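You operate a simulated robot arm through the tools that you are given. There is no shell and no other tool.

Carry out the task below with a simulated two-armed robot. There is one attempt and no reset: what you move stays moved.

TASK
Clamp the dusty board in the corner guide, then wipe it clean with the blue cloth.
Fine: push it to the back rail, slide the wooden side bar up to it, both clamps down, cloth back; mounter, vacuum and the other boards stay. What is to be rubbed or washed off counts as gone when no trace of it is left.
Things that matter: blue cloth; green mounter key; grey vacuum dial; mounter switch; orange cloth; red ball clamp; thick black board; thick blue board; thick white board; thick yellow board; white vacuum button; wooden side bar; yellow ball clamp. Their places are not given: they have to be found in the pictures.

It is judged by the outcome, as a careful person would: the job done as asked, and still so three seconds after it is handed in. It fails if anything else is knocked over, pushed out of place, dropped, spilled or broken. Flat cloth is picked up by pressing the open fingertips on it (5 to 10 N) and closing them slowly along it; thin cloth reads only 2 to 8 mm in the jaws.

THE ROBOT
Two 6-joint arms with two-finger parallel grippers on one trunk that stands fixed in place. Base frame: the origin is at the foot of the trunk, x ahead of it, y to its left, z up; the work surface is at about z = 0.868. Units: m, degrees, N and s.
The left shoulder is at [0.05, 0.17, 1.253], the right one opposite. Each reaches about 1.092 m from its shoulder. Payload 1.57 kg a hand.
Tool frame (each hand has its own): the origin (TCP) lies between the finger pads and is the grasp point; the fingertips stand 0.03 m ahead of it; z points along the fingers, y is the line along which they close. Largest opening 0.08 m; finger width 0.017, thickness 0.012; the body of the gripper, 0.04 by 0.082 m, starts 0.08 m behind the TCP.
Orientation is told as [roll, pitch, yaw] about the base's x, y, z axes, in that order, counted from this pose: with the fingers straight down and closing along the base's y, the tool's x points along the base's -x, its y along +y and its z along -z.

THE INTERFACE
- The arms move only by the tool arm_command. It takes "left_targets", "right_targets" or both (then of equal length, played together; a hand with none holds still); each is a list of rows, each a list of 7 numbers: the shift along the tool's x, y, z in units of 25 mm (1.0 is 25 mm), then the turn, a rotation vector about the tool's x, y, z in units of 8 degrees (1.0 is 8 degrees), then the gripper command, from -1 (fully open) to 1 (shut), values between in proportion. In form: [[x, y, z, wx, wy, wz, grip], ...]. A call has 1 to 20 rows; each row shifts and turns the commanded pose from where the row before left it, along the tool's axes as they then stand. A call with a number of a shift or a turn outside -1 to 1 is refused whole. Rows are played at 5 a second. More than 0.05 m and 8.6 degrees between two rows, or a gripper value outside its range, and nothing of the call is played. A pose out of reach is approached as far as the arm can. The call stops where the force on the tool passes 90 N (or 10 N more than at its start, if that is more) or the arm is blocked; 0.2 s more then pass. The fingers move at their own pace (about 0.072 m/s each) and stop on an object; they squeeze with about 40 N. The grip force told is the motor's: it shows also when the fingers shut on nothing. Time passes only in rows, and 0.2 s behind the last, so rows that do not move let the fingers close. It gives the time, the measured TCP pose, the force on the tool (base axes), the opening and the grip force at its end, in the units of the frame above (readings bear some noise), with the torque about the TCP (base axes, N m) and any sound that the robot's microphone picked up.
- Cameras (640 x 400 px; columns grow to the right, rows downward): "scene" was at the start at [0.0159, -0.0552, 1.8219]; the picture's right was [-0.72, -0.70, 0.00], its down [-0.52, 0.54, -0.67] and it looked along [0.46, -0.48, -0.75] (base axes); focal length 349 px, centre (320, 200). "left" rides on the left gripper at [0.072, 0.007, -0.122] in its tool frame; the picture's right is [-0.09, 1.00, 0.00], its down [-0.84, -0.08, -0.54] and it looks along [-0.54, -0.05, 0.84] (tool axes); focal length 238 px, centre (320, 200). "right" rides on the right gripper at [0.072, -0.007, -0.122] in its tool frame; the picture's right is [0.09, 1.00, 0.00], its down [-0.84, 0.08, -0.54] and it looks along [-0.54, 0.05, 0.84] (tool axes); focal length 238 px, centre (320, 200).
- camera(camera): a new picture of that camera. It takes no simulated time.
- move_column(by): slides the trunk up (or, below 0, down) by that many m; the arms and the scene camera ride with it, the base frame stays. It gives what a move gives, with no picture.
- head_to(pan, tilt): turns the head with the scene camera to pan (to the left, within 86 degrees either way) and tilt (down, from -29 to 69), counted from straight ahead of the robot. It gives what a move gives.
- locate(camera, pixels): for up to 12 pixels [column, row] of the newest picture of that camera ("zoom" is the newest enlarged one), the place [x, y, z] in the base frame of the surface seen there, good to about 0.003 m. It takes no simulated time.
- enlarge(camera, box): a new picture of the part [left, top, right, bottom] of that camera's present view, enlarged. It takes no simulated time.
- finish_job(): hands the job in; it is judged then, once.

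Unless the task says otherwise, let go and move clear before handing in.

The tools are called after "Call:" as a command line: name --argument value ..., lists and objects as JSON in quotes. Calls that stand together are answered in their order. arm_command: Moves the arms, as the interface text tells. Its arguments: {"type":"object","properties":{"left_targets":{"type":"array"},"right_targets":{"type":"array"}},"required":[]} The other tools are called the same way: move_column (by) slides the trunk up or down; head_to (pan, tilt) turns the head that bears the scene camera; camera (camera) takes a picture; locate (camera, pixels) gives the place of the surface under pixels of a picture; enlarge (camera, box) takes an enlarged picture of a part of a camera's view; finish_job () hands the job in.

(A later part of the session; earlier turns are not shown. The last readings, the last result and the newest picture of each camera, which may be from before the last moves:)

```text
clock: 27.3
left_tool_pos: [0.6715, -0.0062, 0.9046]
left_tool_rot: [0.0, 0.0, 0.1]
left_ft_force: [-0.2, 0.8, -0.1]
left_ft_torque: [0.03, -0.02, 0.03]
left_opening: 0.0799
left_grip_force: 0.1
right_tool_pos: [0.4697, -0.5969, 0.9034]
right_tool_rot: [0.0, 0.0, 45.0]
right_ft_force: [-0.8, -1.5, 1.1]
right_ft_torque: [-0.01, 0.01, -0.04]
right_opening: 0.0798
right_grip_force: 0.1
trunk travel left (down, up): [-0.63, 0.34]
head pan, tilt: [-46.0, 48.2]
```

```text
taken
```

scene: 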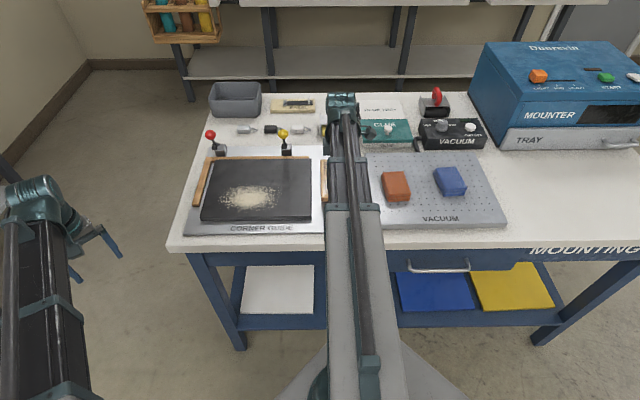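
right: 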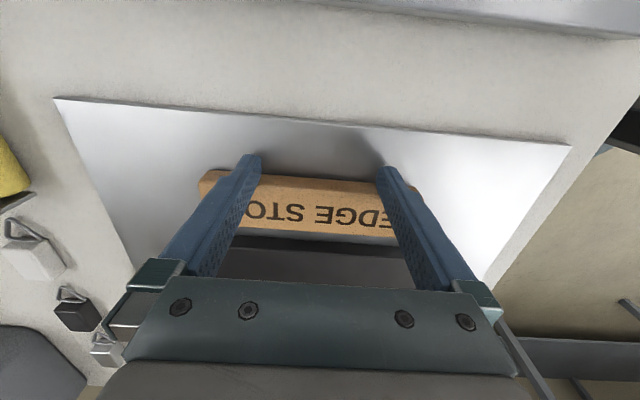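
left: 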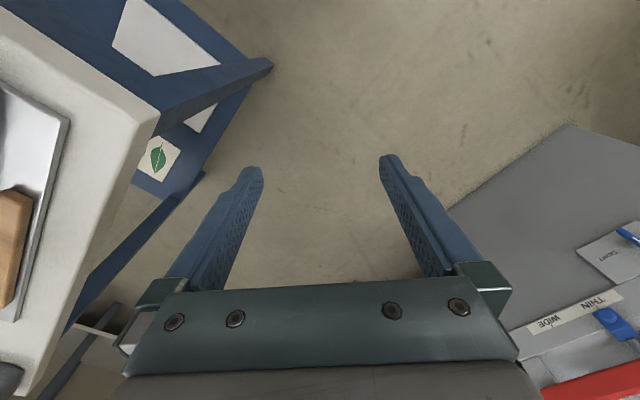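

The bar moves left squarely with only ~1.7 N. I'll push on another 30 mm, watching for the board's resistance.

Call:
arm_command --right_targets '[[-0.2, 0, 0, 0, 0, 0, -1], [-0.2, 0, 0, 0, 0, 0, -1], [-0.2, 0, 0, 0, 0, 0, -1], [-0.2, 0, 0, 0, 0, 0, -1], [-0.2, 0, 0, 0, 0, 0, -1], [-0.2, 0, 0, 0, 0, 0, -1], [0, 0, 0, 0, 0, 0, -1]]'

Call:
enlarge --camera "scene" --box '[180, 130, 340, 240]'

Call:
camera --camera "right"

```text
clock: 28.9
left_tool_pos: [0.6717, -0.0065, 0.9044]
left_tool_rot: [0.0, 0.0, -0.1]
left_ft_force: [0.1, 0.2, -0.1]
left_ft_torque: [0.0, 0.0, 0.01]
left_opening: 0.0801
left_grip_force: 0.0
right_tool_pos: [0.4908, -0.5751, 0.9052]
right_tool_rot: [0.0, 0.0, 45.0]
right_ft_force: [-1.2, -1.1, 0.0]
right_ft_torque: [-0.03, 0.01, -0.05]
right_opening: 0.0797
right_grip_force: 0.1
trunk travel left (down, up): [-0.63, 0.34]
head pan, tilt: [-46.0, 48.2]
```

```text
3.64 times, centred on (260, 185) of scene
```

zoom: 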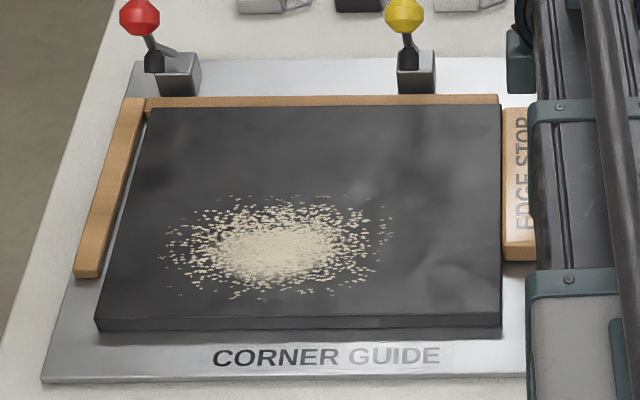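

```text
taken
```

right: 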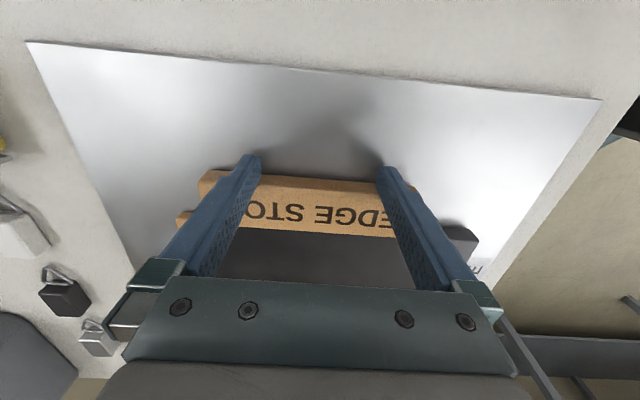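

The bar is just reaching the board's right edge at zoom (503,180), and there's still a small gap at the left rail. I'll keep pushing in 2.5 mm rows toward the left rail.

Call:
arm_command --right_targets '[[-0.1, 0, 0, 0, 0, 0, -1], [-0.1, 0, 0, 0, 0, 0, -1], [-0.1, 0, 0, 0, 0, 0, -1], [-0.1, 0, 0, 0, 0, 0, -1], [0, 0, 0, 0, 0, 0, -1]]'

Call:
enlarge --camera "scene" --box '[180, 130, 340, 240]'

```text
clock: 30.1
left_tool_pos: [0.6724, -0.0062, 0.9049]
left_tool_rot: [0.1, 0.0, 0.0]
left_ft_force: [0.6, -0.1, 0.1]
left_ft_torque: [0.0, -0.05, 0.0]
left_opening: 0.08
left_grip_force: 0.0
right_tool_pos: [0.4974, -0.5694, 0.9038]
right_tool_rot: [0.0, 0.1, 45.0]
right_ft_force: [-8.1, -5.9, 0.0]
right_ft_torque: [-0.05, 0.17, 0.39]
right_opening: 0.0801
right_grip_force: 0.1
trunk travel left (down, up): [-0.63, 0.34]
head pan, tilt: [-46.0, 48.2]
```

```text
3.64 times, centred on (260, 185) of scene
```

zoom: 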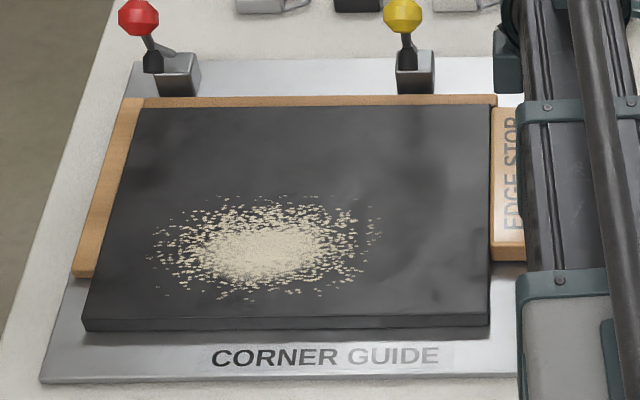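

The resistance rose to 10 N and the left gap looks closed at zoom (140,110)–(85,280). One more 2 mm to confirm firm contact.

Call:
arm_command --right_targets '[[-0.06, 0, 0, 0, 0, 0, -1], [0, 0, 0, 0, 0, 0, -1]]'

Call:
enlarge --camera "scene" --box '[190, 145, 250, 195]'

Call:
enlarge --camera "scene" --box '[270, 145, 330, 210]'

```text
clock: 30.7
left_tool_pos: [0.6699, -0.0066, 0.9054]
left_tool_rot: [0.1, -0.1, 0.0]
left_ft_force: [-0.3, 0.5, 0.1]
left_ft_torque: [0.02, 0.01, -0.03]
left_opening: 0.0801
left_grip_force: 0.0
right_tool_pos: [0.4972, -0.5692, 0.904]
right_tool_rot: [0.1, 0.2, 45.0]
right_ft_force: [-15.9, -12.6, -0.4]
right_ft_torque: [-0.02, 0.42, 0.63]
right_opening: 0.08
right_grip_force: 0.0
trunk travel left (down, up): [-0.63, 0.34]
head pan, tilt: [-46.0, 48.2]
```

```text
8.00 times, centred on (220, 170) of scene
```

zoom: 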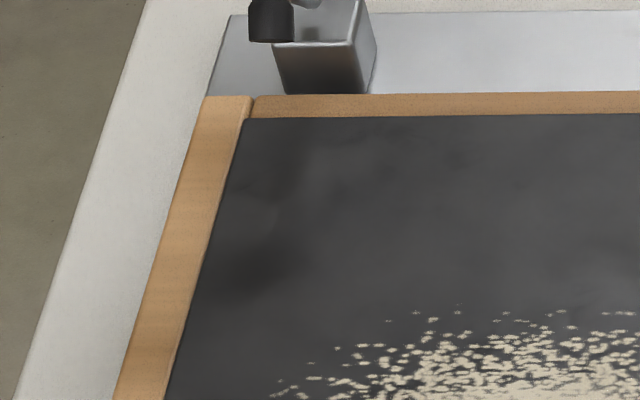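

```text
6.15 times, centred on (300, 178) of scene
```

zoom: 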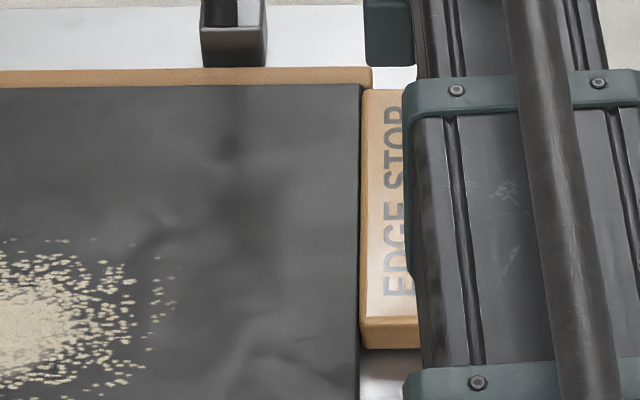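

20 N with no further movement, so the board now sits against the back rail, left rail and side bar. I'll back off to the right and raise the trunk so the tips clear the clamp balls.

Call:
arm_command --right_targets '[[0.1, 0, 0, 0, 0, 0, -1], [0.4, 0, 0, 0, 0, 0, -1], [0.5, 0, 0, 0, 0, 0, -1], [0, 0, 0, 0, 0, 0, -1]]'

Call:
move_column --by 0.17

Call:
camera --camera "right"

Call:
camera --camera "scene"

```text
clock: 31.7
left_tool_pos: [0.6713, -0.0048, 0.9049]
left_tool_rot: [0.0, 0.1, 0.0]
left_ft_force: [-0.3, -0.5, -0.6]
left_ft_torque: [0.01, -0.01, 0.0]
left_opening: 0.08
left_grip_force: 0.1
right_tool_pos: [0.4817, -0.5858, 0.9043]
right_tool_rot: [0.1, -0.1, 45.0]
right_ft_force: [0.2, -0.7, 0.5]
right_ft_torque: [0.0, 0.02, 0.0]
right_opening: 0.0801
right_grip_force: 0.1
trunk travel left (down, up): [-0.63, 0.34]
head pan, tilt: [-46.0, 48.2]
```

```text
clock: 33.6
left_tool_pos: [0.6724, -0.0049, 1.0735]
left_tool_rot: [0.0, 0.0, 0.0]
left_ft_force: [0.4, 0.0, -0.1]
left_ft_torque: [-0.01, -0.01, 0.0]
left_opening: 0.08
left_grip_force: 0.0
right_tool_pos: [0.4822, -0.5852, 1.0735]
right_tool_rot: [0.0, 0.0, 45.0]
right_ft_force: [0.4, -0.7, 0.1]
right_ft_torque: [0.02, 0.0, -0.02]
right_opening: 0.0795
right_grip_force: 0.0
trunk travel left (down, up): [-0.8, 0.17]
head pan, tilt: [-46.0, 48.2]
```

```text
taken
```

right: 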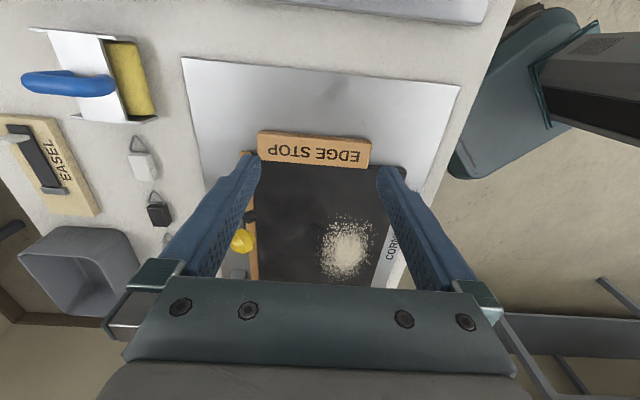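

```text
taken
```

scene: 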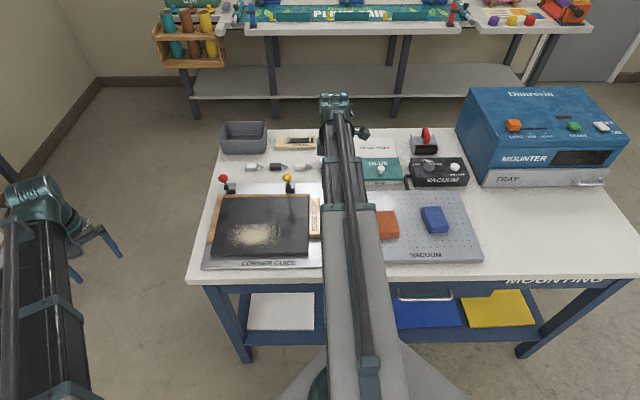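

I want a side view of the clamps to work out their arc, so I'll shift the hand 80 mm toward the back so the camera looks along the rail at them.

Call:
arm_command --right_targets '[[0, -0.8, 0, 0, 0, 0, -1], [0, -0.8, 0, 0, 0, 0, -1], [0, -0.8, 0, 0, 0, 0, -1], [0, -0.8, 0, 0, 0, 0, -1], [0, 0, 0, 0, 0, 0, -1]]'

Call:
camera --camera "right"

Call:
enlarge --camera "right" --box '[260, 150, 420, 280]'

Call:
enlarge --camera "scene" --box '[205, 165, 325, 275]'

```text
clock: 34.8
left_tool_pos: [0.6715, -0.0055, 1.0753]
left_tool_rot: [0.1, 0.0, 0.0]
left_ft_force: [0.0, 0.6, -1.0]
left_ft_torque: [0.01, -0.02, 0.0]
left_opening: 0.0801
left_grip_force: 0.0
right_tool_pos: [0.5378, -0.6414, 1.0744]
right_tool_rot: [-0.1, 0.0, 45.0]
right_ft_force: [0.2, 0.0, -0.3]
right_ft_torque: [0.01, 0.02, -0.03]
right_opening: 0.0802
right_grip_force: 0.0
trunk travel left (down, up): [-0.8, 0.17]
head pan, tilt: [-46.0, 48.2]
```

```text
taken
```

right: 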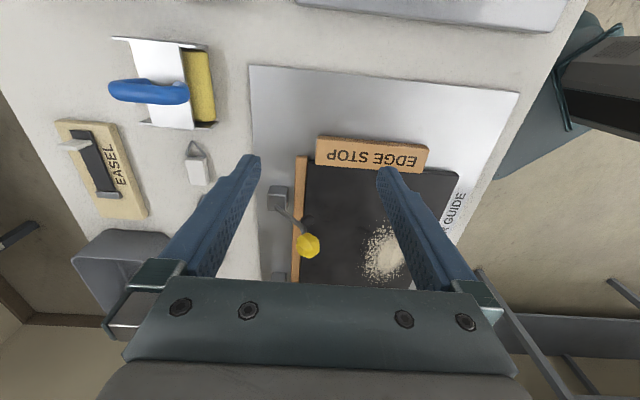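

```text
3.08 times, centred on (340, 215) of right
```

zoom: 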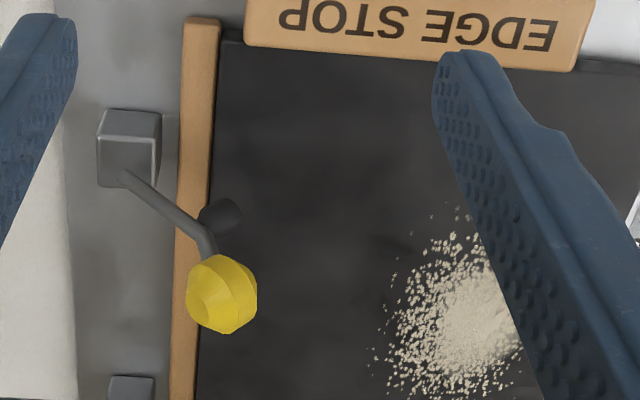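

```text
3.64 times, centred on (265, 220) of scene
```

zoom: 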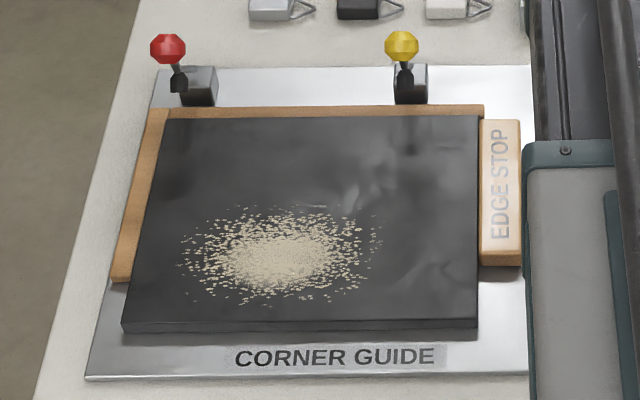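

The clamp is a bent arm: hinge in the block, black foot at the bend, ball at the end. I'll locate these points.

Call:
locate --camera "zoom" --pixels '[[165, 75], [245, 62]]'

Call:
enlarge --camera "right" --box '[260, 150, 420, 280]'

Call:
locate --camera "zoom" --pixels '[[130, 130], [128, 175], [140, 187], [165, 205], [190, 225], [205, 245], [225, 212], [225, 285], [235, 310], [205, 295], [105, 150], [190, 100]]'

```text
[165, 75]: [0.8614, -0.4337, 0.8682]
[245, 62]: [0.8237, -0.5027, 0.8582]
```

```text
3.08 times, centred on (340, 215) of right
```

zoom: 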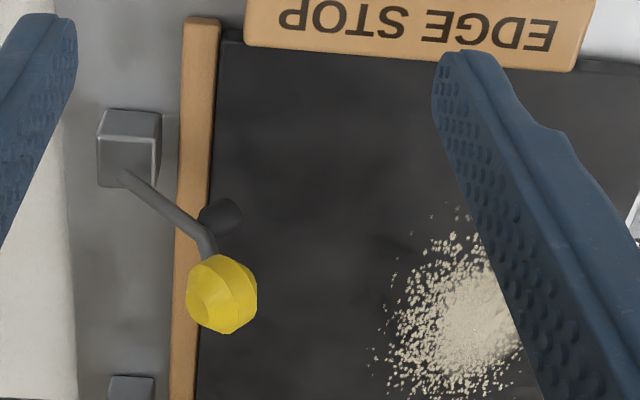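

```text
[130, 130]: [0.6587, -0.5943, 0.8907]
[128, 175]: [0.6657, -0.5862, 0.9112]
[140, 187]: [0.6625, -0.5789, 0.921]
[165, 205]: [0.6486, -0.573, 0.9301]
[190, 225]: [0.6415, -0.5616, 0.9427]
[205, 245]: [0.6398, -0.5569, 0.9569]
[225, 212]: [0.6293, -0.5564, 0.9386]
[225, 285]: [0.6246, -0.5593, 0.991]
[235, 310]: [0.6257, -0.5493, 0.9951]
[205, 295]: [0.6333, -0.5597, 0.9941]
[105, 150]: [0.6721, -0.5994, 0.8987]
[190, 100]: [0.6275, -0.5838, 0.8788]
```

The geometry is clear now: hinge about (v 0.885, z 0.908), yellow ball about (u −0.057, v 0.835, z 0.985). I'll push the ball forward from behind and then press it down from above. First I'll close the fingers and turn the hand back to yaw −45°.

Call:
arm_command --right_targets '[[0, 0, 0, 0, 0, 0.9375, 1], [0, 0, 0, 0, 0, 0.9375, 1], [0, 0, 0, 0, 0, 0.9375, 1], [0, 0, 0, 0, 0, 0.9375, 1], [0, 0, 0, 0, 0, 0.9375, 1], [0, 0, 0, 0, 0, 0.9375, 1], [0, 0, 0, 0, 0, 0.9375, 1], [0, 0, 0, 0, 0, 0.9375, 1], [0, 0, 0, 0, 0, 0.9375, 1], [0, 0, 0, 0, 0, 0.9375, 1], [0, 0, 0, 0, 0, 0.9375, 1], [0, 0, 0, 0, 0, 0.9375, 1], [-0.5, 0.87, 0, 0, 0, 0, 1], [-0.5, 0.87, 0, 0, 0, 0, 1], [-0.5, 0.87, 0, 0, 0, 0, 1], [0, 0.87, 0, 0, 0, 0, 1], [0, 0.87, 0, 0, 0, 0, 1], [0, 0.87, 0, 0, 0, 0, 1], [0, 0, 0, 0, 0, 0, 1]]'

Call:
camera --camera "right"

Call:
camera --camera "scene"

```text
clock: 38.8
left_tool_pos: [0.671, -0.0054, 1.0748]
left_tool_rot: [0.0, 0.0, 0.0]
left_ft_force: [0.1, -0.5, -0.1]
left_ft_torque: [-0.01, 0.0, 0.0]
left_opening: 0.0803
left_grip_force: 0.0
right_tool_pos: [0.6574, -0.5768, 1.0739]
right_tool_rot: [0.0, -0.1, -45.0]
right_ft_force: [-0.2, -0.3, -0.1]
right_ft_torque: [-0.02, 0.0, 0.0]
right_opening: 0.0
right_grip_force: 21.2
trunk travel left (down, up): [-0.8, 0.17]
head pan, tilt: [-46.0, 48.2]
```

```text
taken
```

right: 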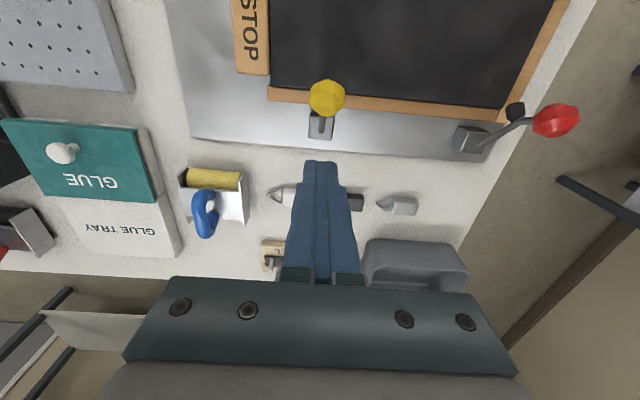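

```text
taken
```

scene: 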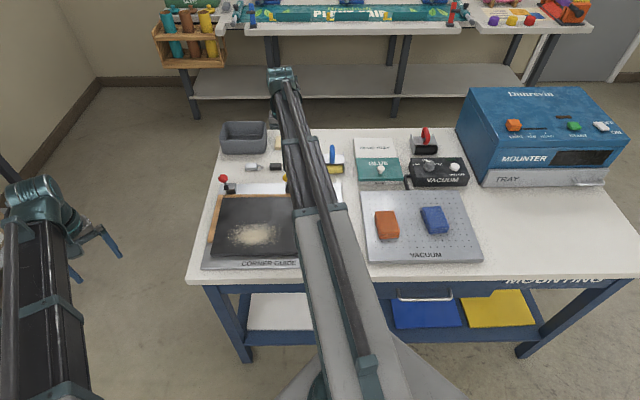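

The closed tips at (321,165) are directly behind the yellow ball at (327,97). I'll check the ball's position, then lower the trunk so the tips reach z≈0.962.

Call:
locate --camera "right" --pixels '[[327, 97], [310, 95], [344, 98], [327, 112], [327, 82], [320, 168], [555, 121], [540, 121], [575, 121], [556, 106], [556, 134], [318, 125]]'

Call:
move_column --by -0.05

Call:
camera --camera "right"

```text
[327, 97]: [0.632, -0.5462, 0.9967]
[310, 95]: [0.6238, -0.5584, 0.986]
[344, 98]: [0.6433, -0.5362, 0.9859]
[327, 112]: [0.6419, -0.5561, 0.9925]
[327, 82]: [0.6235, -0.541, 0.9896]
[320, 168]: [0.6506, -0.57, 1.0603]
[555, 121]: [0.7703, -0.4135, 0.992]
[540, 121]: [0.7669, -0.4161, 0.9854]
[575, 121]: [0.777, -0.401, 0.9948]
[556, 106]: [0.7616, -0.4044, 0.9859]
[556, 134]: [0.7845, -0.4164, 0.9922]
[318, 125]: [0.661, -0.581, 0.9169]
```

```text
clock: 39.7
left_tool_pos: [0.6722, -0.0055, 1.0236]
left_tool_rot: [-0.1, 0.0, 0.0]
left_ft_force: [-0.8, 0.6, -0.5]
left_ft_torque: [0.0, 0.01, 0.03]
left_opening: 0.0799
left_grip_force: 0.1
right_tool_pos: [0.6568, -0.5757, 1.0245]
right_tool_rot: [0.1, 0.0, -45.1]
right_ft_force: [-0.7, -0.2, -0.3]
right_ft_torque: [-0.02, 0.02, 0.0]
right_opening: 0.0
right_grip_force: 21.3
trunk travel left (down, up): [-0.75, 0.22]
head pan, tilt: [-46.0, 48.2]
```

```text
taken
```

right: 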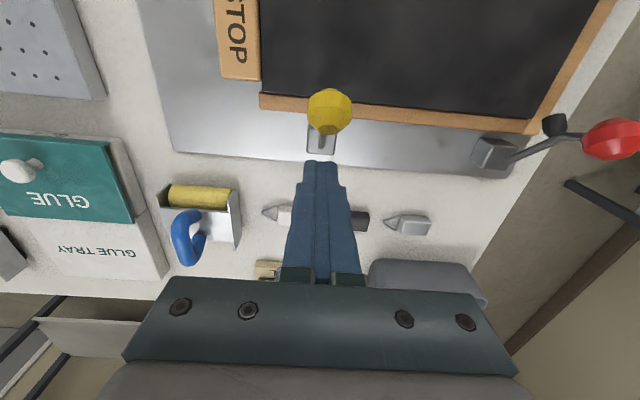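

Ball centre is u≈−0.061, v≈0.835, z≈0.983. I'll shift the hand 4 mm to line up and lower 0.032 m so the tips are at about 0.962, still behind the ball.

Call:
arm_command --right_targets '[[0, 0.16, 0, 0, 0, 0, 1], [0, 0, 0, 0, 0, 0, 1]]'

Call:
move_column --by -0.032

Call:
camera --camera "right"

```text
clock: 40.3
left_tool_pos: [0.6726, -0.0051, 1.0244]
left_tool_rot: [0.0, 0.0, 0.0]
left_ft_force: [-0.3, 0.0, -0.7]
left_ft_torque: [0.03, 0.0, 0.0]
left_opening: 0.0801
left_grip_force: 0.1
right_tool_pos: [0.6591, -0.5728, 1.0245]
right_tool_rot: [0.0, 0.0, -45.0]
right_ft_force: [-0.4, 0.1, 0.7]
right_ft_torque: [0.0, -0.03, -0.01]
right_opening: 0.0
right_grip_force: 21.1
trunk travel left (down, up): [-0.75, 0.22]
head pan, tilt: [-46.0, 48.2]
```

```text
clock: 41.1
left_tool_pos: [0.672, -0.006, 0.9915]
left_tool_rot: [0.0, 0.0, 0.1]
left_ft_force: [-0.8, 0.4, 0.2]
left_ft_torque: [0.02, -0.04, 0.01]
left_opening: 0.0798
left_grip_force: 0.0
right_tool_pos: [0.6596, -0.5733, 0.9936]
right_tool_rot: [0.0, -0.1, -44.9]
right_ft_force: [0.0, 0.2, 0.3]
right_ft_torque: [0.0, 0.0, 0.02]
right_opening: 0.0002
right_grip_force: 21.1
trunk travel left (down, up): [-0.718, 0.252]
head pan, tilt: [-46.0, 48.2]
```

```text
taken
```

right: 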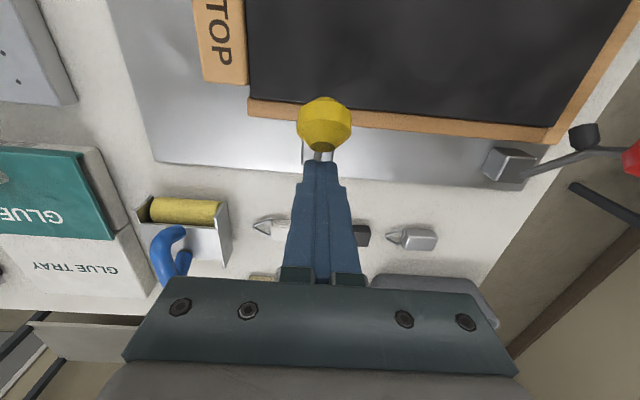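

Tips sit right behind the ball. I'll push forward 25 mm in 5 mm rows and see how the clamp responds.

Call:
arm_command --right_targets '[[0.2, 0, 0, 0, 0, 0, 1], [0.2, 0, 0, 0, 0, 0, 1], [0.2, 0, 0, 0, 0, 0, 1], [0.2, 0, 0, 0, 0, 0, 1], [0.2, 0, 0, 0, 0, 0, 1], [0, 0, 0, 0, 0, 0, 1]]'

Call:
camera --camera "right"

```text
clock: 42.5
left_tool_pos: [0.6716, -0.0051, 0.9921]
left_tool_rot: [-0.1, 0.0, 0.0]
left_ft_force: [0.3, 0.0, -0.3]
left_ft_torque: [0.0, 0.04, 0.01]
left_opening: 0.0803
left_grip_force: 0.1
right_tool_pos: [0.6422, -0.5554, 0.9919]
right_tool_rot: [0.0, 0.0, -45.0]
right_ft_force: [1.4, -2.4, -1.8]
right_ft_torque: [-0.04, -0.06, 0.0]
right_opening: 0.0003
right_grip_force: 21.8
trunk travel left (down, up): [-0.718, 0.252]
head pan, tilt: [-46.0, 48.2]
```

```text
taken
```

right: 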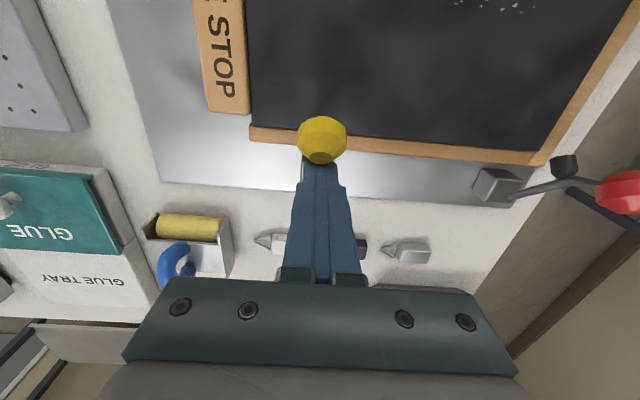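

The ball is moving forward with about 3 N. I'll push another 18 mm.

Call:
arm_command --right_targets '[[0.2, 0, 0, 0, 0, 0, 1], [0.2, 0, 0, 0, 0, 0, 1], [0.2, 0, 0, 0, 0, 0, 1], [0.12, 0, 0, 0, 0, 0, 1], [0, 0, 0, 0, 0, 0, 1]]'

Call:
camera --camera "right"

Call:
camera --camera "scene"

```text
clock: 43.7
left_tool_pos: [0.6729, -0.0054, 0.9919]
left_tool_rot: [0.0, 0.0, -0.1]
left_ft_force: [-0.2, -1.1, 0.4]
left_ft_torque: [0.02, -0.02, -0.01]
left_opening: 0.0803
left_grip_force: 0.0
right_tool_pos: [0.6283, -0.5424, 0.9927]
right_tool_rot: [0.0, 0.0, -45.0]
right_ft_force: [0.1, -0.8, 0.4]
right_ft_torque: [0.03, -0.02, -0.01]
right_opening: 0.0003
right_grip_force: 21.3
trunk travel left (down, up): [-0.718, 0.252]
head pan, tilt: [-46.0, 48.2]
```

```text
taken
```

right: 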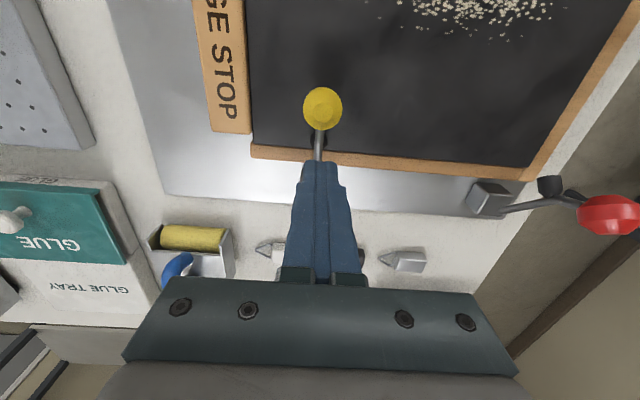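

```text
taken
```

scene: 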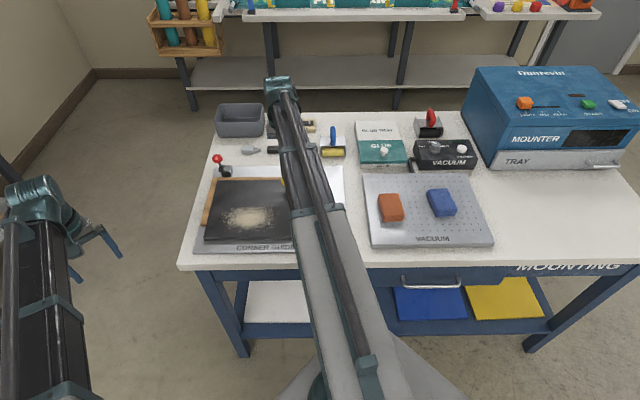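

The ball has jumped away from the tips, forward to (322,107); it seems to have snapped over centre. I'll locate it.

Call:
locate --camera "right" --pixels '[[322, 107], [322, 92], [322, 122], [306, 107], [340, 107], [319, 145], [312, 140], [325, 140], [350, 130]]'

Call:
enlarge --camera "right" --box '[260, 70, 380, 180]'

```text
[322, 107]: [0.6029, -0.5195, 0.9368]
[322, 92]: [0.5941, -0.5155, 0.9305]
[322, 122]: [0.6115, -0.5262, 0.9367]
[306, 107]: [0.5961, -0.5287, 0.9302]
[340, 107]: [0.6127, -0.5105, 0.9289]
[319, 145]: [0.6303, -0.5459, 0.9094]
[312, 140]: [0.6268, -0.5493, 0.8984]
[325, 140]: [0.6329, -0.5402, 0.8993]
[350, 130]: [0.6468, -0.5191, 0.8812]
```

```text
3.64 times, centred on (320, 125) of right
```

zoom: 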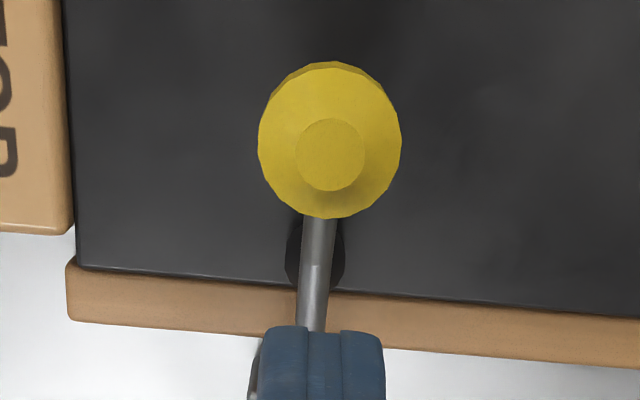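

The yellow clamp is down: ball at v≈0.794, top z≈0.937, with its foot on the board. To make sure it is fully seated I'll go over the ball and press lightly.

Call:
arm_command --right_targets '[[0.5, 0, 0, 0, 0, 0, 1], [0.5, 0, 0, 0, 0, 0, 1], [0.3, 0, 0, 0, 0, 0, 1], [0, 0, 0, 0, 0, 0, 1]]'

Call:
move_column --by -0.022

Call:
camera --camera "right"

Call:
camera --camera "scene"

```text
clock: 44.7
left_tool_pos: [0.6727, -0.0052, 0.9918]
left_tool_rot: [0.0, 0.0, -0.1]
left_ft_force: [0.2, 0.2, -0.1]
left_ft_torque: [0.01, -0.01, 0.03]
left_opening: 0.0801
left_grip_force: 0.1
right_tool_pos: [0.605, -0.5197, 0.9926]
right_tool_rot: [0.0, -0.1, -45.0]
right_ft_force: [0.0, -0.2, -0.3]
right_ft_torque: [-0.02, 0.02, 0.02]
right_opening: 0.0
right_grip_force: 20.8
trunk travel left (down, up): [-0.718, 0.252]
head pan, tilt: [-46.0, 48.2]
```

```text
clock: 45.4
left_tool_pos: [0.6717, -0.0059, 0.9701]
left_tool_rot: [0.0, 0.1, 0.0]
left_ft_force: [0.8, -0.1, -0.7]
left_ft_torque: [-0.01, -0.02, 0.01]
left_opening: 0.0798
left_grip_force: 0.0
right_tool_pos: [0.6062, -0.52, 0.9692]
right_tool_rot: [0.0, 0.0, -44.9]
right_ft_force: [0.8, 0.0, 0.7]
right_ft_torque: [-0.02, 0.02, 0.02]
right_opening: 0.0002
right_grip_force: 20.7
trunk travel left (down, up): [-0.696, 0.274]
head pan, tilt: [-46.0, 48.2]
```

```text
taken
```

right: 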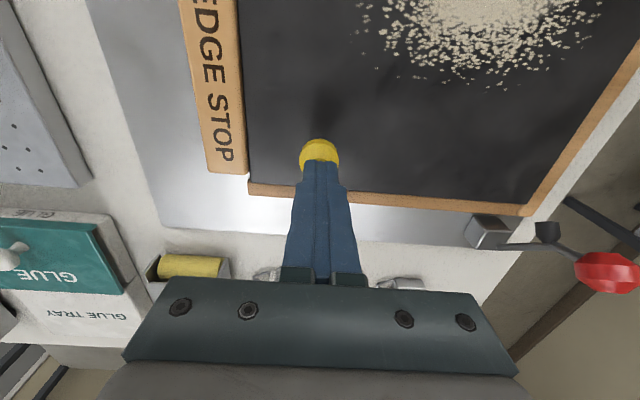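

```text
taken
```

scene: 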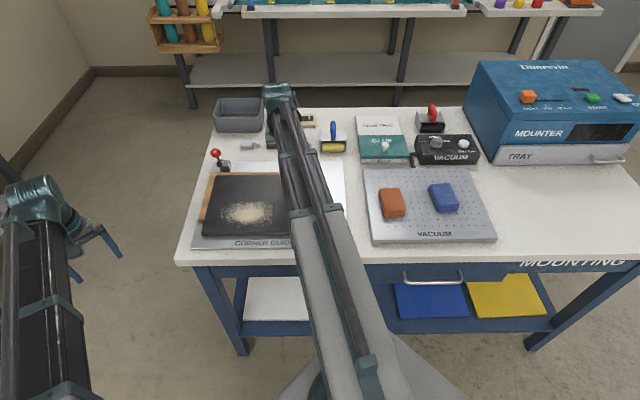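

Tips are just over the yellow ball (320,155). I'll press in 3 mm steps and read the force.

Call:
move_column --by -0.004

Call:
arm_command --right_targets '[[0, 0, 0, 0, 0, 0, 1]]'

```text
clock: 45.9
left_tool_pos: [0.6723, -0.0058, 0.9664]
left_tool_rot: [0.0, 0.0, 0.0]
left_ft_force: [-0.4, 0.0, -0.2]
left_ft_torque: [0.0, 0.0, -0.01]
left_opening: 0.08
left_grip_force: 0.2
right_tool_pos: [0.6058, -0.5198, 0.9661]
right_tool_rot: [0.1, 0.0, -44.9]
right_ft_force: [-0.5, -0.6, 0.0]
right_ft_torque: [-0.04, -0.01, 0.0]
right_opening: 0.0
right_grip_force: 21.1
trunk travel left (down, up): [-0.692, 0.278]
head pan, tilt: [-46.0, 48.2]
```

```text
clock: 46.3
left_tool_pos: [0.6721, -0.0059, 0.9658]
left_tool_rot: [0.0, 0.0, 0.0]
left_ft_force: [-0.1, 0.9, 0.2]
left_ft_torque: [0.0, 0.0, 0.03]
left_opening: 0.0801
left_grip_force: 0.2
right_tool_pos: [0.6058, -0.5201, 0.9663]
right_tool_rot: [0.1, 0.0, -45.0]
right_ft_force: [0.9, 0.0, 0.9]
right_ft_torque: [0.01, -0.01, 0.0]
right_opening: 0.0001
right_grip_force: 21.6
trunk travel left (down, up): [-0.692, 0.278]
head pan, tilt: [-46.0, 48.2]
```

Call:
move_column --by -0.003

Call:
move_column --by -0.002

```text
clock: 46.8
left_tool_pos: [0.6707, -0.0051, 0.965]
left_tool_rot: [0.0, -0.1, 0.0]
left_ft_force: [0.1, -0.6, 0.0]
left_ft_torque: [0.0, 0.02, -0.02]
left_opening: 0.0798
left_grip_force: 0.1
right_tool_pos: [0.606, -0.5198, 0.964]
right_tool_rot: [0.1, -0.2, -45.0]
right_ft_force: [4.2, -3.3, 22.1]
right_ft_torque: [-0.23, -0.21, 0.04]
right_opening: 0.0
right_grip_force: 21.3
trunk travel left (down, up): [-0.689, 0.281]
head pan, tilt: [-46.0, 48.2]
```

```text
clock: 47.4
left_tool_pos: [0.6707, -0.0048, 0.9635]
left_tool_rot: [-0.1, 0.0, -0.1]
left_ft_force: [0.2, 0.0, -0.6]
left_ft_torque: [0.0, 0.04, -0.02]
left_opening: 0.0803
left_grip_force: 0.1
right_tool_pos: [0.6051, -0.5205, 0.9644]
right_tool_rot: [0.0, -0.3, -44.9]
right_ft_force: [13.7, -11.1, 55.6]
right_ft_torque: [-0.45, -0.49, 0.05]
right_opening: 0.0001
right_grip_force: 20.9
trunk travel left (down, up): [-0.687, 0.283]
head pan, tilt: [-46.0, 48.2]
```

The ball is solid (22 N, then 56 N, with no give), so the yellow clamp is fully down. I'll raise the trunk 0.10 m and move to behind the red ball.

Call:
move_column --by 0.1

Call:
arm_command --right_targets '[[-0.8, 0, 0, 0, 0, 0, 1], [-0.8, 0, 0, 0, 0, 0, 1], [-0.8, 0, 0, 0, 0, 0, 1], [-0.64, 0, 0, 0, 0, 0, 1], [0, 1, 0, 0, 0, 0, 1], [0, 1, 0, 0, 0, 0, 1], [0, 1, 0, 0, 0, 0, 1], [0, 1, 0, 0, 0, 0, 1], [0, 1, 0, 0, 0, 0, 1], [0, 1, 0, 0, 0, 0, 1], [0, 1, 0, 0, 0, 0, 1], [0, 1, 0, 0, 0, 0, 1], [0, 0, 0, 0, 0, 0, 1]]'

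Call:
camera --camera "right"

Call:
camera --camera "scene"

```text
clock: 48.7
left_tool_pos: [0.6735, -0.0073, 1.061]
left_tool_rot: [0.0, 0.0, 0.0]
left_ft_force: [0.4, 0.1, -0.1]
left_ft_torque: [0.01, 0.0, -0.01]
left_opening: 0.0798
left_grip_force: 0.0
right_tool_pos: [0.6056, -0.5196, 1.0607]
right_tool_rot: [0.0, 0.0, -45.0]
right_ft_force: [-0.2, 0.0, -0.1]
right_ft_torque: [0.01, -0.01, -0.02]
right_opening: 0.0
right_grip_force: 21.2
trunk travel left (down, up): [-0.787, 0.183]
head pan, tilt: [-46.0, 48.2]
```

```text
clock: 51.5
left_tool_pos: [0.6728, -0.0047, 1.0615]
left_tool_rot: [0.0, 0.1, 0.0]
left_ft_force: [1.3, 0.0, -0.4]
left_ft_torque: [0.0, 0.04, 0.0]
left_opening: 0.0798
left_grip_force: 0.0
right_tool_pos: [0.8015, -0.4311, 1.0614]
right_tool_rot: [0.0, 0.0, -44.9]
right_ft_force: [-0.3, 0.4, 0.3]
right_ft_torque: [0.03, 0.0, -0.02]
right_opening: 0.0
right_grip_force: 21.7
trunk travel left (down, up): [-0.787, 0.183]
head pan, tilt: [-46.0, 48.2]
```

```text
taken
```

right: 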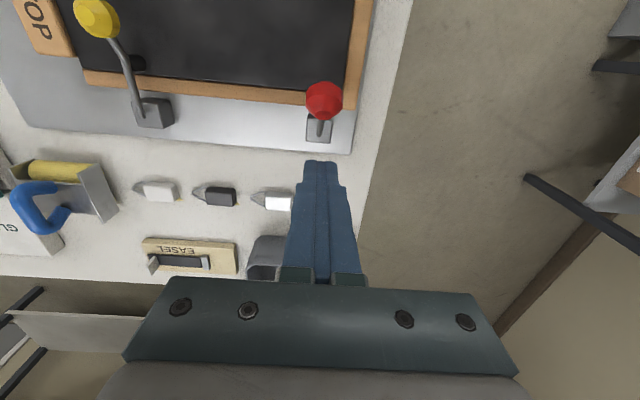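

```text
taken
```

scene: 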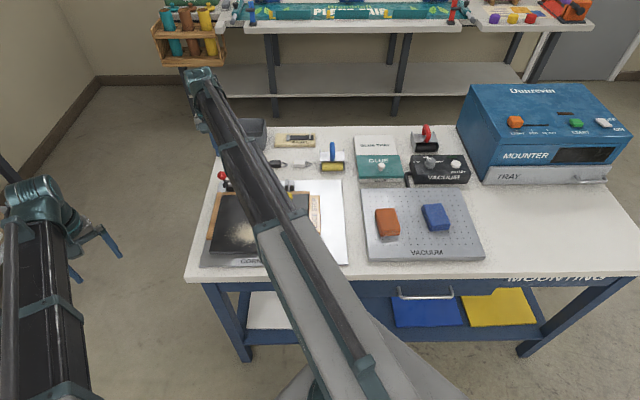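

Closed tips at (321,165) are behind the red ball at (324,101). I'll measure the ball before lowering.

Call:
locate --camera "right" --pixels '[[324, 101], [307, 101], [342, 101], [324, 84], [324, 117], [320, 135]]'

Call:
move_column --by -0.035

```text
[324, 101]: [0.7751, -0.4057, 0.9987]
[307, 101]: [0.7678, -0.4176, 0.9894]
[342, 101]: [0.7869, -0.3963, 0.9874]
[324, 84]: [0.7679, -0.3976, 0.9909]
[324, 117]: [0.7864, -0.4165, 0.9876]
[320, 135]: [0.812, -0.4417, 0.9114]
```

```text
clock: 52.3
left_tool_pos: [0.6727, -0.0054, 1.0244]
left_tool_rot: [-0.1, 0.0, 0.0]
left_ft_force: [-0.4, 0.1, -0.3]
left_ft_torque: [-0.04, 0.02, -0.02]
left_opening: 0.0797
left_grip_force: 0.0
right_tool_pos: [0.8013, -0.4319, 1.0263]
right_tool_rot: [0.0, 0.1, -45.0]
right_ft_force: [-0.3, 0.2, 0.6]
right_ft_torque: [0.0, -0.01, 0.01]
right_opening: 0.0
right_grip_force: 21.4
trunk travel left (down, up): [-0.752, 0.218]
head pan, tilt: [-46.0, 48.2]
```

Red ball centre u≈−0.262, v≈0.837 — aligned with the hand. I'll lower 0.033 m and push forward the same way.

Call:
move_column --by -0.033

Call:
arm_command --right_targets '[[0.2, 0, 0, 0, 0, 0, 1], [0.2, 0, 0, 0, 0, 0, 1], [0.2, 0, 0, 0, 0, 0, 1], [0.2, 0, 0, 0, 0, 0, 1], [0.2, 0, 0, 0, 0, 0, 1], [0.2, 0, 0, 0, 0, 0, 1], [0.2, 0, 0, 0, 0, 0, 1], [0, 0, 0, 0, 0, 0, 1]]'

Call:
camera --camera "right"

```text
clock: 53.0
left_tool_pos: [0.6721, -0.0055, 0.9931]
left_tool_rot: [0.0, 0.0, 0.0]
left_ft_force: [0.2, 0.6, -0.4]
left_ft_torque: [-0.04, -0.02, 0.02]
left_opening: 0.08
left_grip_force: 0.1
right_tool_pos: [0.8027, -0.4324, 0.9926]
right_tool_rot: [0.0, 0.1, -45.0]
right_ft_force: [-0.1, -0.3, 1.0]
right_ft_torque: [0.0, 0.02, 0.02]
right_opening: 0.0
right_grip_force: 20.9
trunk travel left (down, up): [-0.719, 0.251]
head pan, tilt: [-46.0, 48.2]
```

```text
clock: 54.9
left_tool_pos: [0.6711, -0.005, 0.9931]
left_tool_rot: [0.1, -0.1, 0.0]
left_ft_force: [-0.1, 0.4, 0.0]
left_ft_torque: [-0.03, -0.01, 0.02]
left_opening: 0.0797
left_grip_force: 0.1
right_tool_pos: [0.7769, -0.4064, 0.9929]
right_tool_rot: [0.0, 0.0, -45.0]
right_ft_force: [0.0, 0.2, -1.2]
right_ft_torque: [0.04, -0.03, -0.04]
right_opening: 0.0
right_grip_force: 21.2
trunk travel left (down, up): [-0.719, 0.251]
head pan, tilt: [-46.0, 48.2]
```

```text
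taken
```

right: 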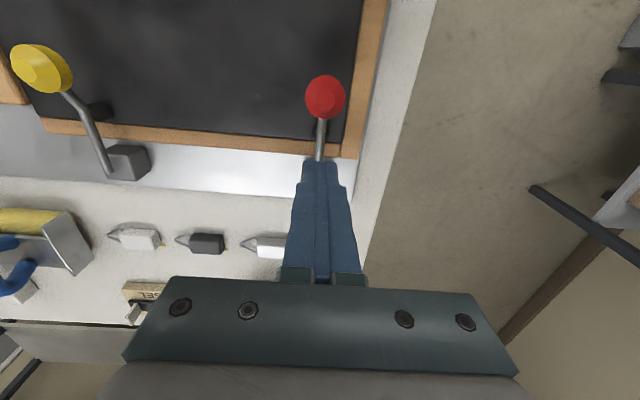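

The red clamp has also snapped over, with its ball now at (324,98). I'll check its location and press on it lightly from above.

Call:
locate --camera "right" --pixels '[[324, 98], [308, 98], [343, 98], [324, 80], [324, 114]]'

Call:
arm_command --right_targets '[[0.55, 0, 0, 0, 0, 0, 1], [0.55, 0, 0, 0, 0, 0, 1], [0.52, 0, 0, 0, 0, 0, 1], [0, 0, 0, 0, 0, 0, 1]]'

Call:
camera --camera "right"

```text
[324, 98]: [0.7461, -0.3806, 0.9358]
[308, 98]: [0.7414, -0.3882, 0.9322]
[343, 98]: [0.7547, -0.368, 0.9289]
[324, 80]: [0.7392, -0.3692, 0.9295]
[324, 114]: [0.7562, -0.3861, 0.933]
```

```text
clock: 55.9
left_tool_pos: [0.6727, -0.005, 0.9939]
left_tool_rot: [0.0, -0.1, 0.0]
left_ft_force: [-0.3, -0.3, -0.1]
left_ft_torque: [0.0, -0.04, 0.0]
left_opening: 0.0799
left_grip_force: 0.0
right_tool_pos: [0.7485, -0.379, 0.992]
right_tool_rot: [-0.1, -0.1, -45.0]
right_ft_force: [-0.6, -0.3, 0.7]
right_ft_torque: [0.02, 0.03, 0.0]
right_opening: 0.0
right_grip_force: 21.4
trunk travel left (down, up): [-0.719, 0.251]
head pan, tilt: [-46.0, 48.2]
```

```text
taken
```

right: 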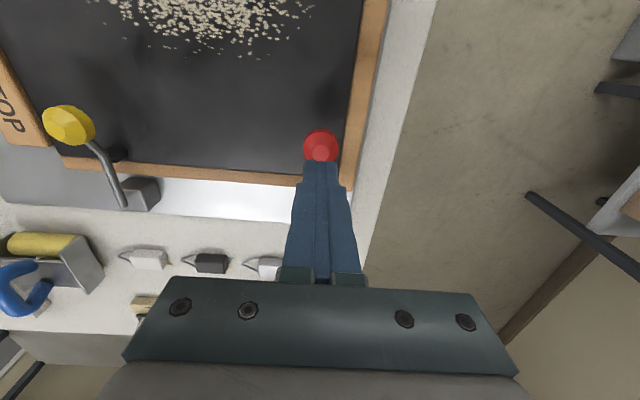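

Red ball's top is z≈0.936 and the tips are over it. I'll lower to just above, then 3 mm into contact.

Call:
move_column --by -0.026

Call:
move_column --by -0.003

```text
clock: 56.6
left_tool_pos: [0.6729, -0.0062, 0.9683]
left_tool_rot: [-0.1, 0.0, 0.0]
left_ft_force: [-0.2, -1.0, 0.3]
left_ft_torque: [-0.02, 0.01, 0.02]
left_opening: 0.0801
left_grip_force: 0.0
right_tool_pos: [0.7487, -0.3788, 0.9677]
right_tool_rot: [0.0, 0.1, -45.1]
right_ft_force: [-0.6, -0.3, -0.6]
right_ft_torque: [0.0, 0.0, -0.01]
right_opening: 0.0
right_grip_force: 21.2
trunk travel left (down, up): [-0.693, 0.277]
head pan, tilt: [-46.0, 48.2]
```

```text
clock: 57.1
left_tool_pos: [0.6723, -0.0054, 0.9652]
left_tool_rot: [0.1, -0.1, -0.1]
left_ft_force: [0.9, -0.3, -0.5]
left_ft_torque: [-0.03, -0.02, -0.02]
left_opening: 0.0801
left_grip_force: 0.0
right_tool_pos: [0.7481, -0.3791, 0.9649]
right_tool_rot: [0.1, 0.0, -45.0]
right_ft_force: [3.1, 0.0, 10.0]
right_ft_torque: [-0.08, -0.14, 0.01]
right_opening: 0.0
right_grip_force: 21.7
trunk travel left (down, up): [-0.69, 0.28]
head pan, tilt: [-46.0, 48.2]
```

Call:
move_column --by -0.001

Call:
move_column --by 0.1

Call:
camera --camera "right"

Call:
camera --camera "scene"

```text
clock: 57.6
left_tool_pos: [0.6713, -0.0042, 0.9632]
left_tool_rot: [0.0, -0.1, 0.0]
left_ft_force: [0.5, -0.1, 0.2]
left_ft_torque: [-0.01, 0.03, 0.03]
left_opening: 0.0799
left_grip_force: 0.0
right_tool_pos: [0.7488, -0.3786, 0.9646]
right_tool_rot: [0.0, 0.0, -45.0]
right_ft_force: [6.5, -2.2, 23.0]
right_ft_torque: [-0.2, -0.31, 0.02]
right_opening: 0.0
right_grip_force: 20.8
trunk travel left (down, up): [-0.689, 0.281]
head pan, tilt: [-46.0, 48.2]
```

```text
clock: 58.9
left_tool_pos: [0.6725, -0.0056, 1.0636]
left_tool_rot: [0.1, -0.1, 0.0]
left_ft_force: [0.1, 0.5, -0.4]
left_ft_torque: [0.0, -0.01, 0.02]
left_opening: 0.08
left_grip_force: 0.1
right_tool_pos: [0.7478, -0.3779, 1.0625]
right_tool_rot: [0.0, 0.0, -45.0]
right_ft_force: [0.3, 0.5, -0.5]
right_ft_torque: [0.03, 0.01, 0.01]
right_opening: 0.0
right_grip_force: 21.1
trunk travel left (down, up): [-0.789, 0.181]
head pan, tilt: [-46.0, 48.2]
```

```text
taken
```

right: 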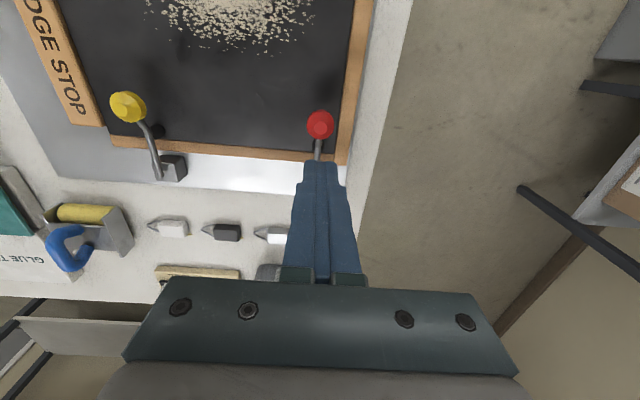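

```text
taken
```

scene: 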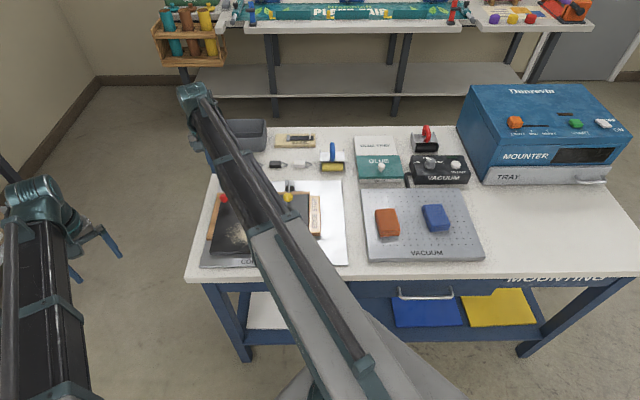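

Both clamps are down (yellow ball (128,107), red ball (320,125)). Next the blue cloth: I'll move the right hand, fingers opening, over toward the vacuum plate at travel height.

Call:
arm_command --right_targets '[[0.7, -1, 0, 0, 0, 0, 1], [0.7, -1, 0, 0, 0, 0, 1], [0.7, -1, 0, 0, 0, 0, 1], [0.7, -1, 0, 0, 0, 0, 1], [0.7, -1, 0, 0, 0, 0, 1], [0.7, -1, 0, 0, 0, 0, 1], [0.7, -1, 0, 0, 0, 0, 1], [0.7, -1, 0, 0, 0, 0, 1], [0.7, -1, 0, 0, 0, 0, 1], [0.7, -1, 0, 0, 0, 0, 1], [0, -1, 0, 0, 0, 0, 1], [0, -1, 0, 0, 0, 0, 1], [0, -1, 0, 0, 0, 0, 1], [0, -1, 0, 0, 0, 0, 1], [0, -1, 0, 0, 0, 0, 1], [0, -1, 0, 0, 0, 0, 1], [0, -1, 0, 0, 0, 0, 1], [0, -1, 0, 0, 0, 0, 1], [0, -1, 0, 0, 0, 0, 1], [0, -1, 0, 0, 0, 0, 1]]'

Call:
arm_command --right_targets '[[0, -1, 0, 0, 0, 0, 0], [0, -1, 0, 0, 0, 0, -1], [0, -1, 0, 0, 0, 0, -1], [0, -1, 0, 0, 0, 0, -1], [0, -1, 0, 0, 0, 0, -1], [0, -1, 0, 0, 0, 0, -1], [0, 0, 0, 0, 0, 0, -1]]'

Call:
camera --camera "right"

Call:
camera --camera "scene"

```text
clock: 63.1
left_tool_pos: [0.6711, -0.0053, 1.0633]
left_tool_rot: [0.0, 0.1, 0.0]
left_ft_force: [0.5, -0.3, 0.2]
left_ft_torque: [-0.01, -0.02, -0.03]
left_opening: 0.08
left_grip_force: 0.1
right_tool_pos: [0.2707, -0.6102, 1.0637]
right_tool_rot: [0.0, 0.0, -44.9]
right_ft_force: [0.4, 0.6, -0.2]
right_ft_torque: [0.02, 0.01, 0.05]
right_opening: 0.0
right_grip_force: 20.9
trunk travel left (down, up): [-0.789, 0.181]
head pan, tilt: [-46.0, 48.2]
```

```text
clock: 64.7
left_tool_pos: [0.672, -0.0062, 1.0638]
left_tool_rot: [-0.1, 0.0, 0.0]
left_ft_force: [0.5, -0.5, -0.3]
left_ft_torque: [0.01, -0.01, -0.02]
left_opening: 0.0799
left_grip_force: 0.1
right_tool_pos: [0.164, -0.715, 1.0623]
right_tool_rot: [0.0, 0.0, -45.0]
right_ft_force: [0.4, 0.1, 0.7]
right_ft_torque: [0.0, 0.0, -0.01]
right_opening: 0.08
right_grip_force: 0.0
trunk travel left (down, up): [-0.789, 0.181]
head pan, tilt: [-46.0, 48.2]
```

```text
taken
```

right: 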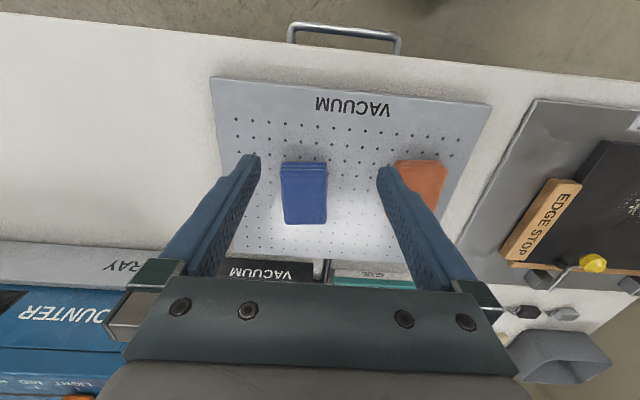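

```text
taken
```

scene: 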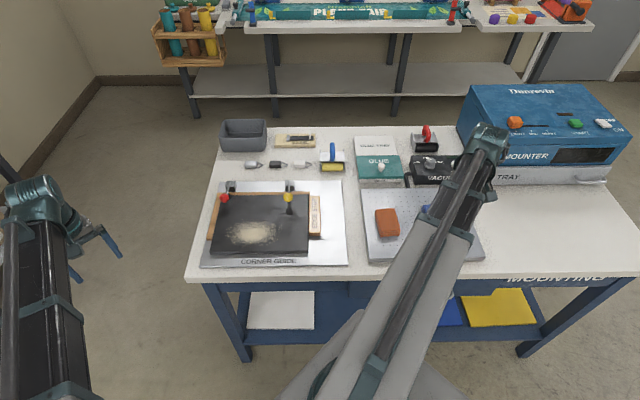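

The blue cloth sits at (303,193) on the vacuum plate. I'll enlarge and measure it and its height, plus the clamped board in the scene view.

Call:
enlarge --camera "right" --box '[240, 130, 460, 260]'

Call:
locate --camera "zoom" --pixels '[[122, 95], [252, 97], [128, 120], [250, 122], [135, 275], [245, 275], [188, 200], [188, 85], [270, 200], [110, 200], [500, 100], [520, 170]]'

Call:
enlarge --camera "scene" --box '[200, 170, 340, 275]'

```text
2.91 times, centred on (350, 195) of right
```

zoom: 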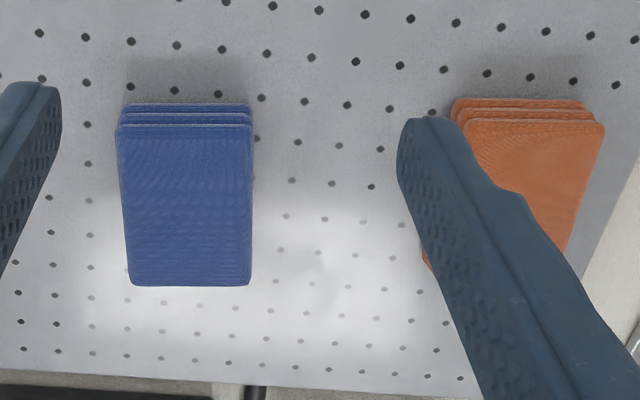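

```text
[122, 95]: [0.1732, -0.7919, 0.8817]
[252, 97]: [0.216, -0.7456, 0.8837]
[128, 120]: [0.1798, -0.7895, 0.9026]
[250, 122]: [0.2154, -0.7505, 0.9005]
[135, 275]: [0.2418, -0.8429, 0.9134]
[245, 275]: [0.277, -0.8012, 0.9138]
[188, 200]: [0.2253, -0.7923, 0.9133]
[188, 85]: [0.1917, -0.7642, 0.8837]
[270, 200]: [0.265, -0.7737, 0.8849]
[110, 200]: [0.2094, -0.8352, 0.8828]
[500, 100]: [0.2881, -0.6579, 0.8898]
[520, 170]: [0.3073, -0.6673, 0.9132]
```

```text
3.81 times, centred on (270, 222) of scene
```

zoom: 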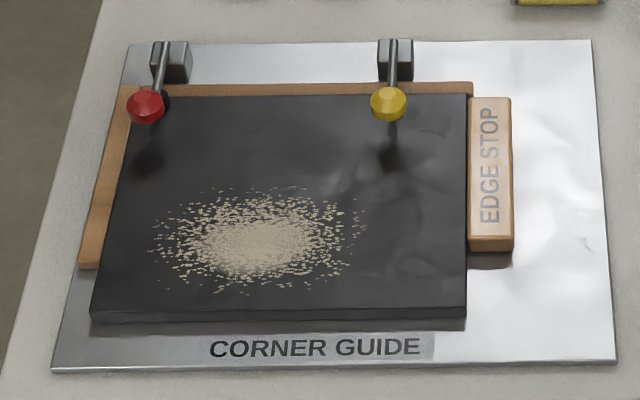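

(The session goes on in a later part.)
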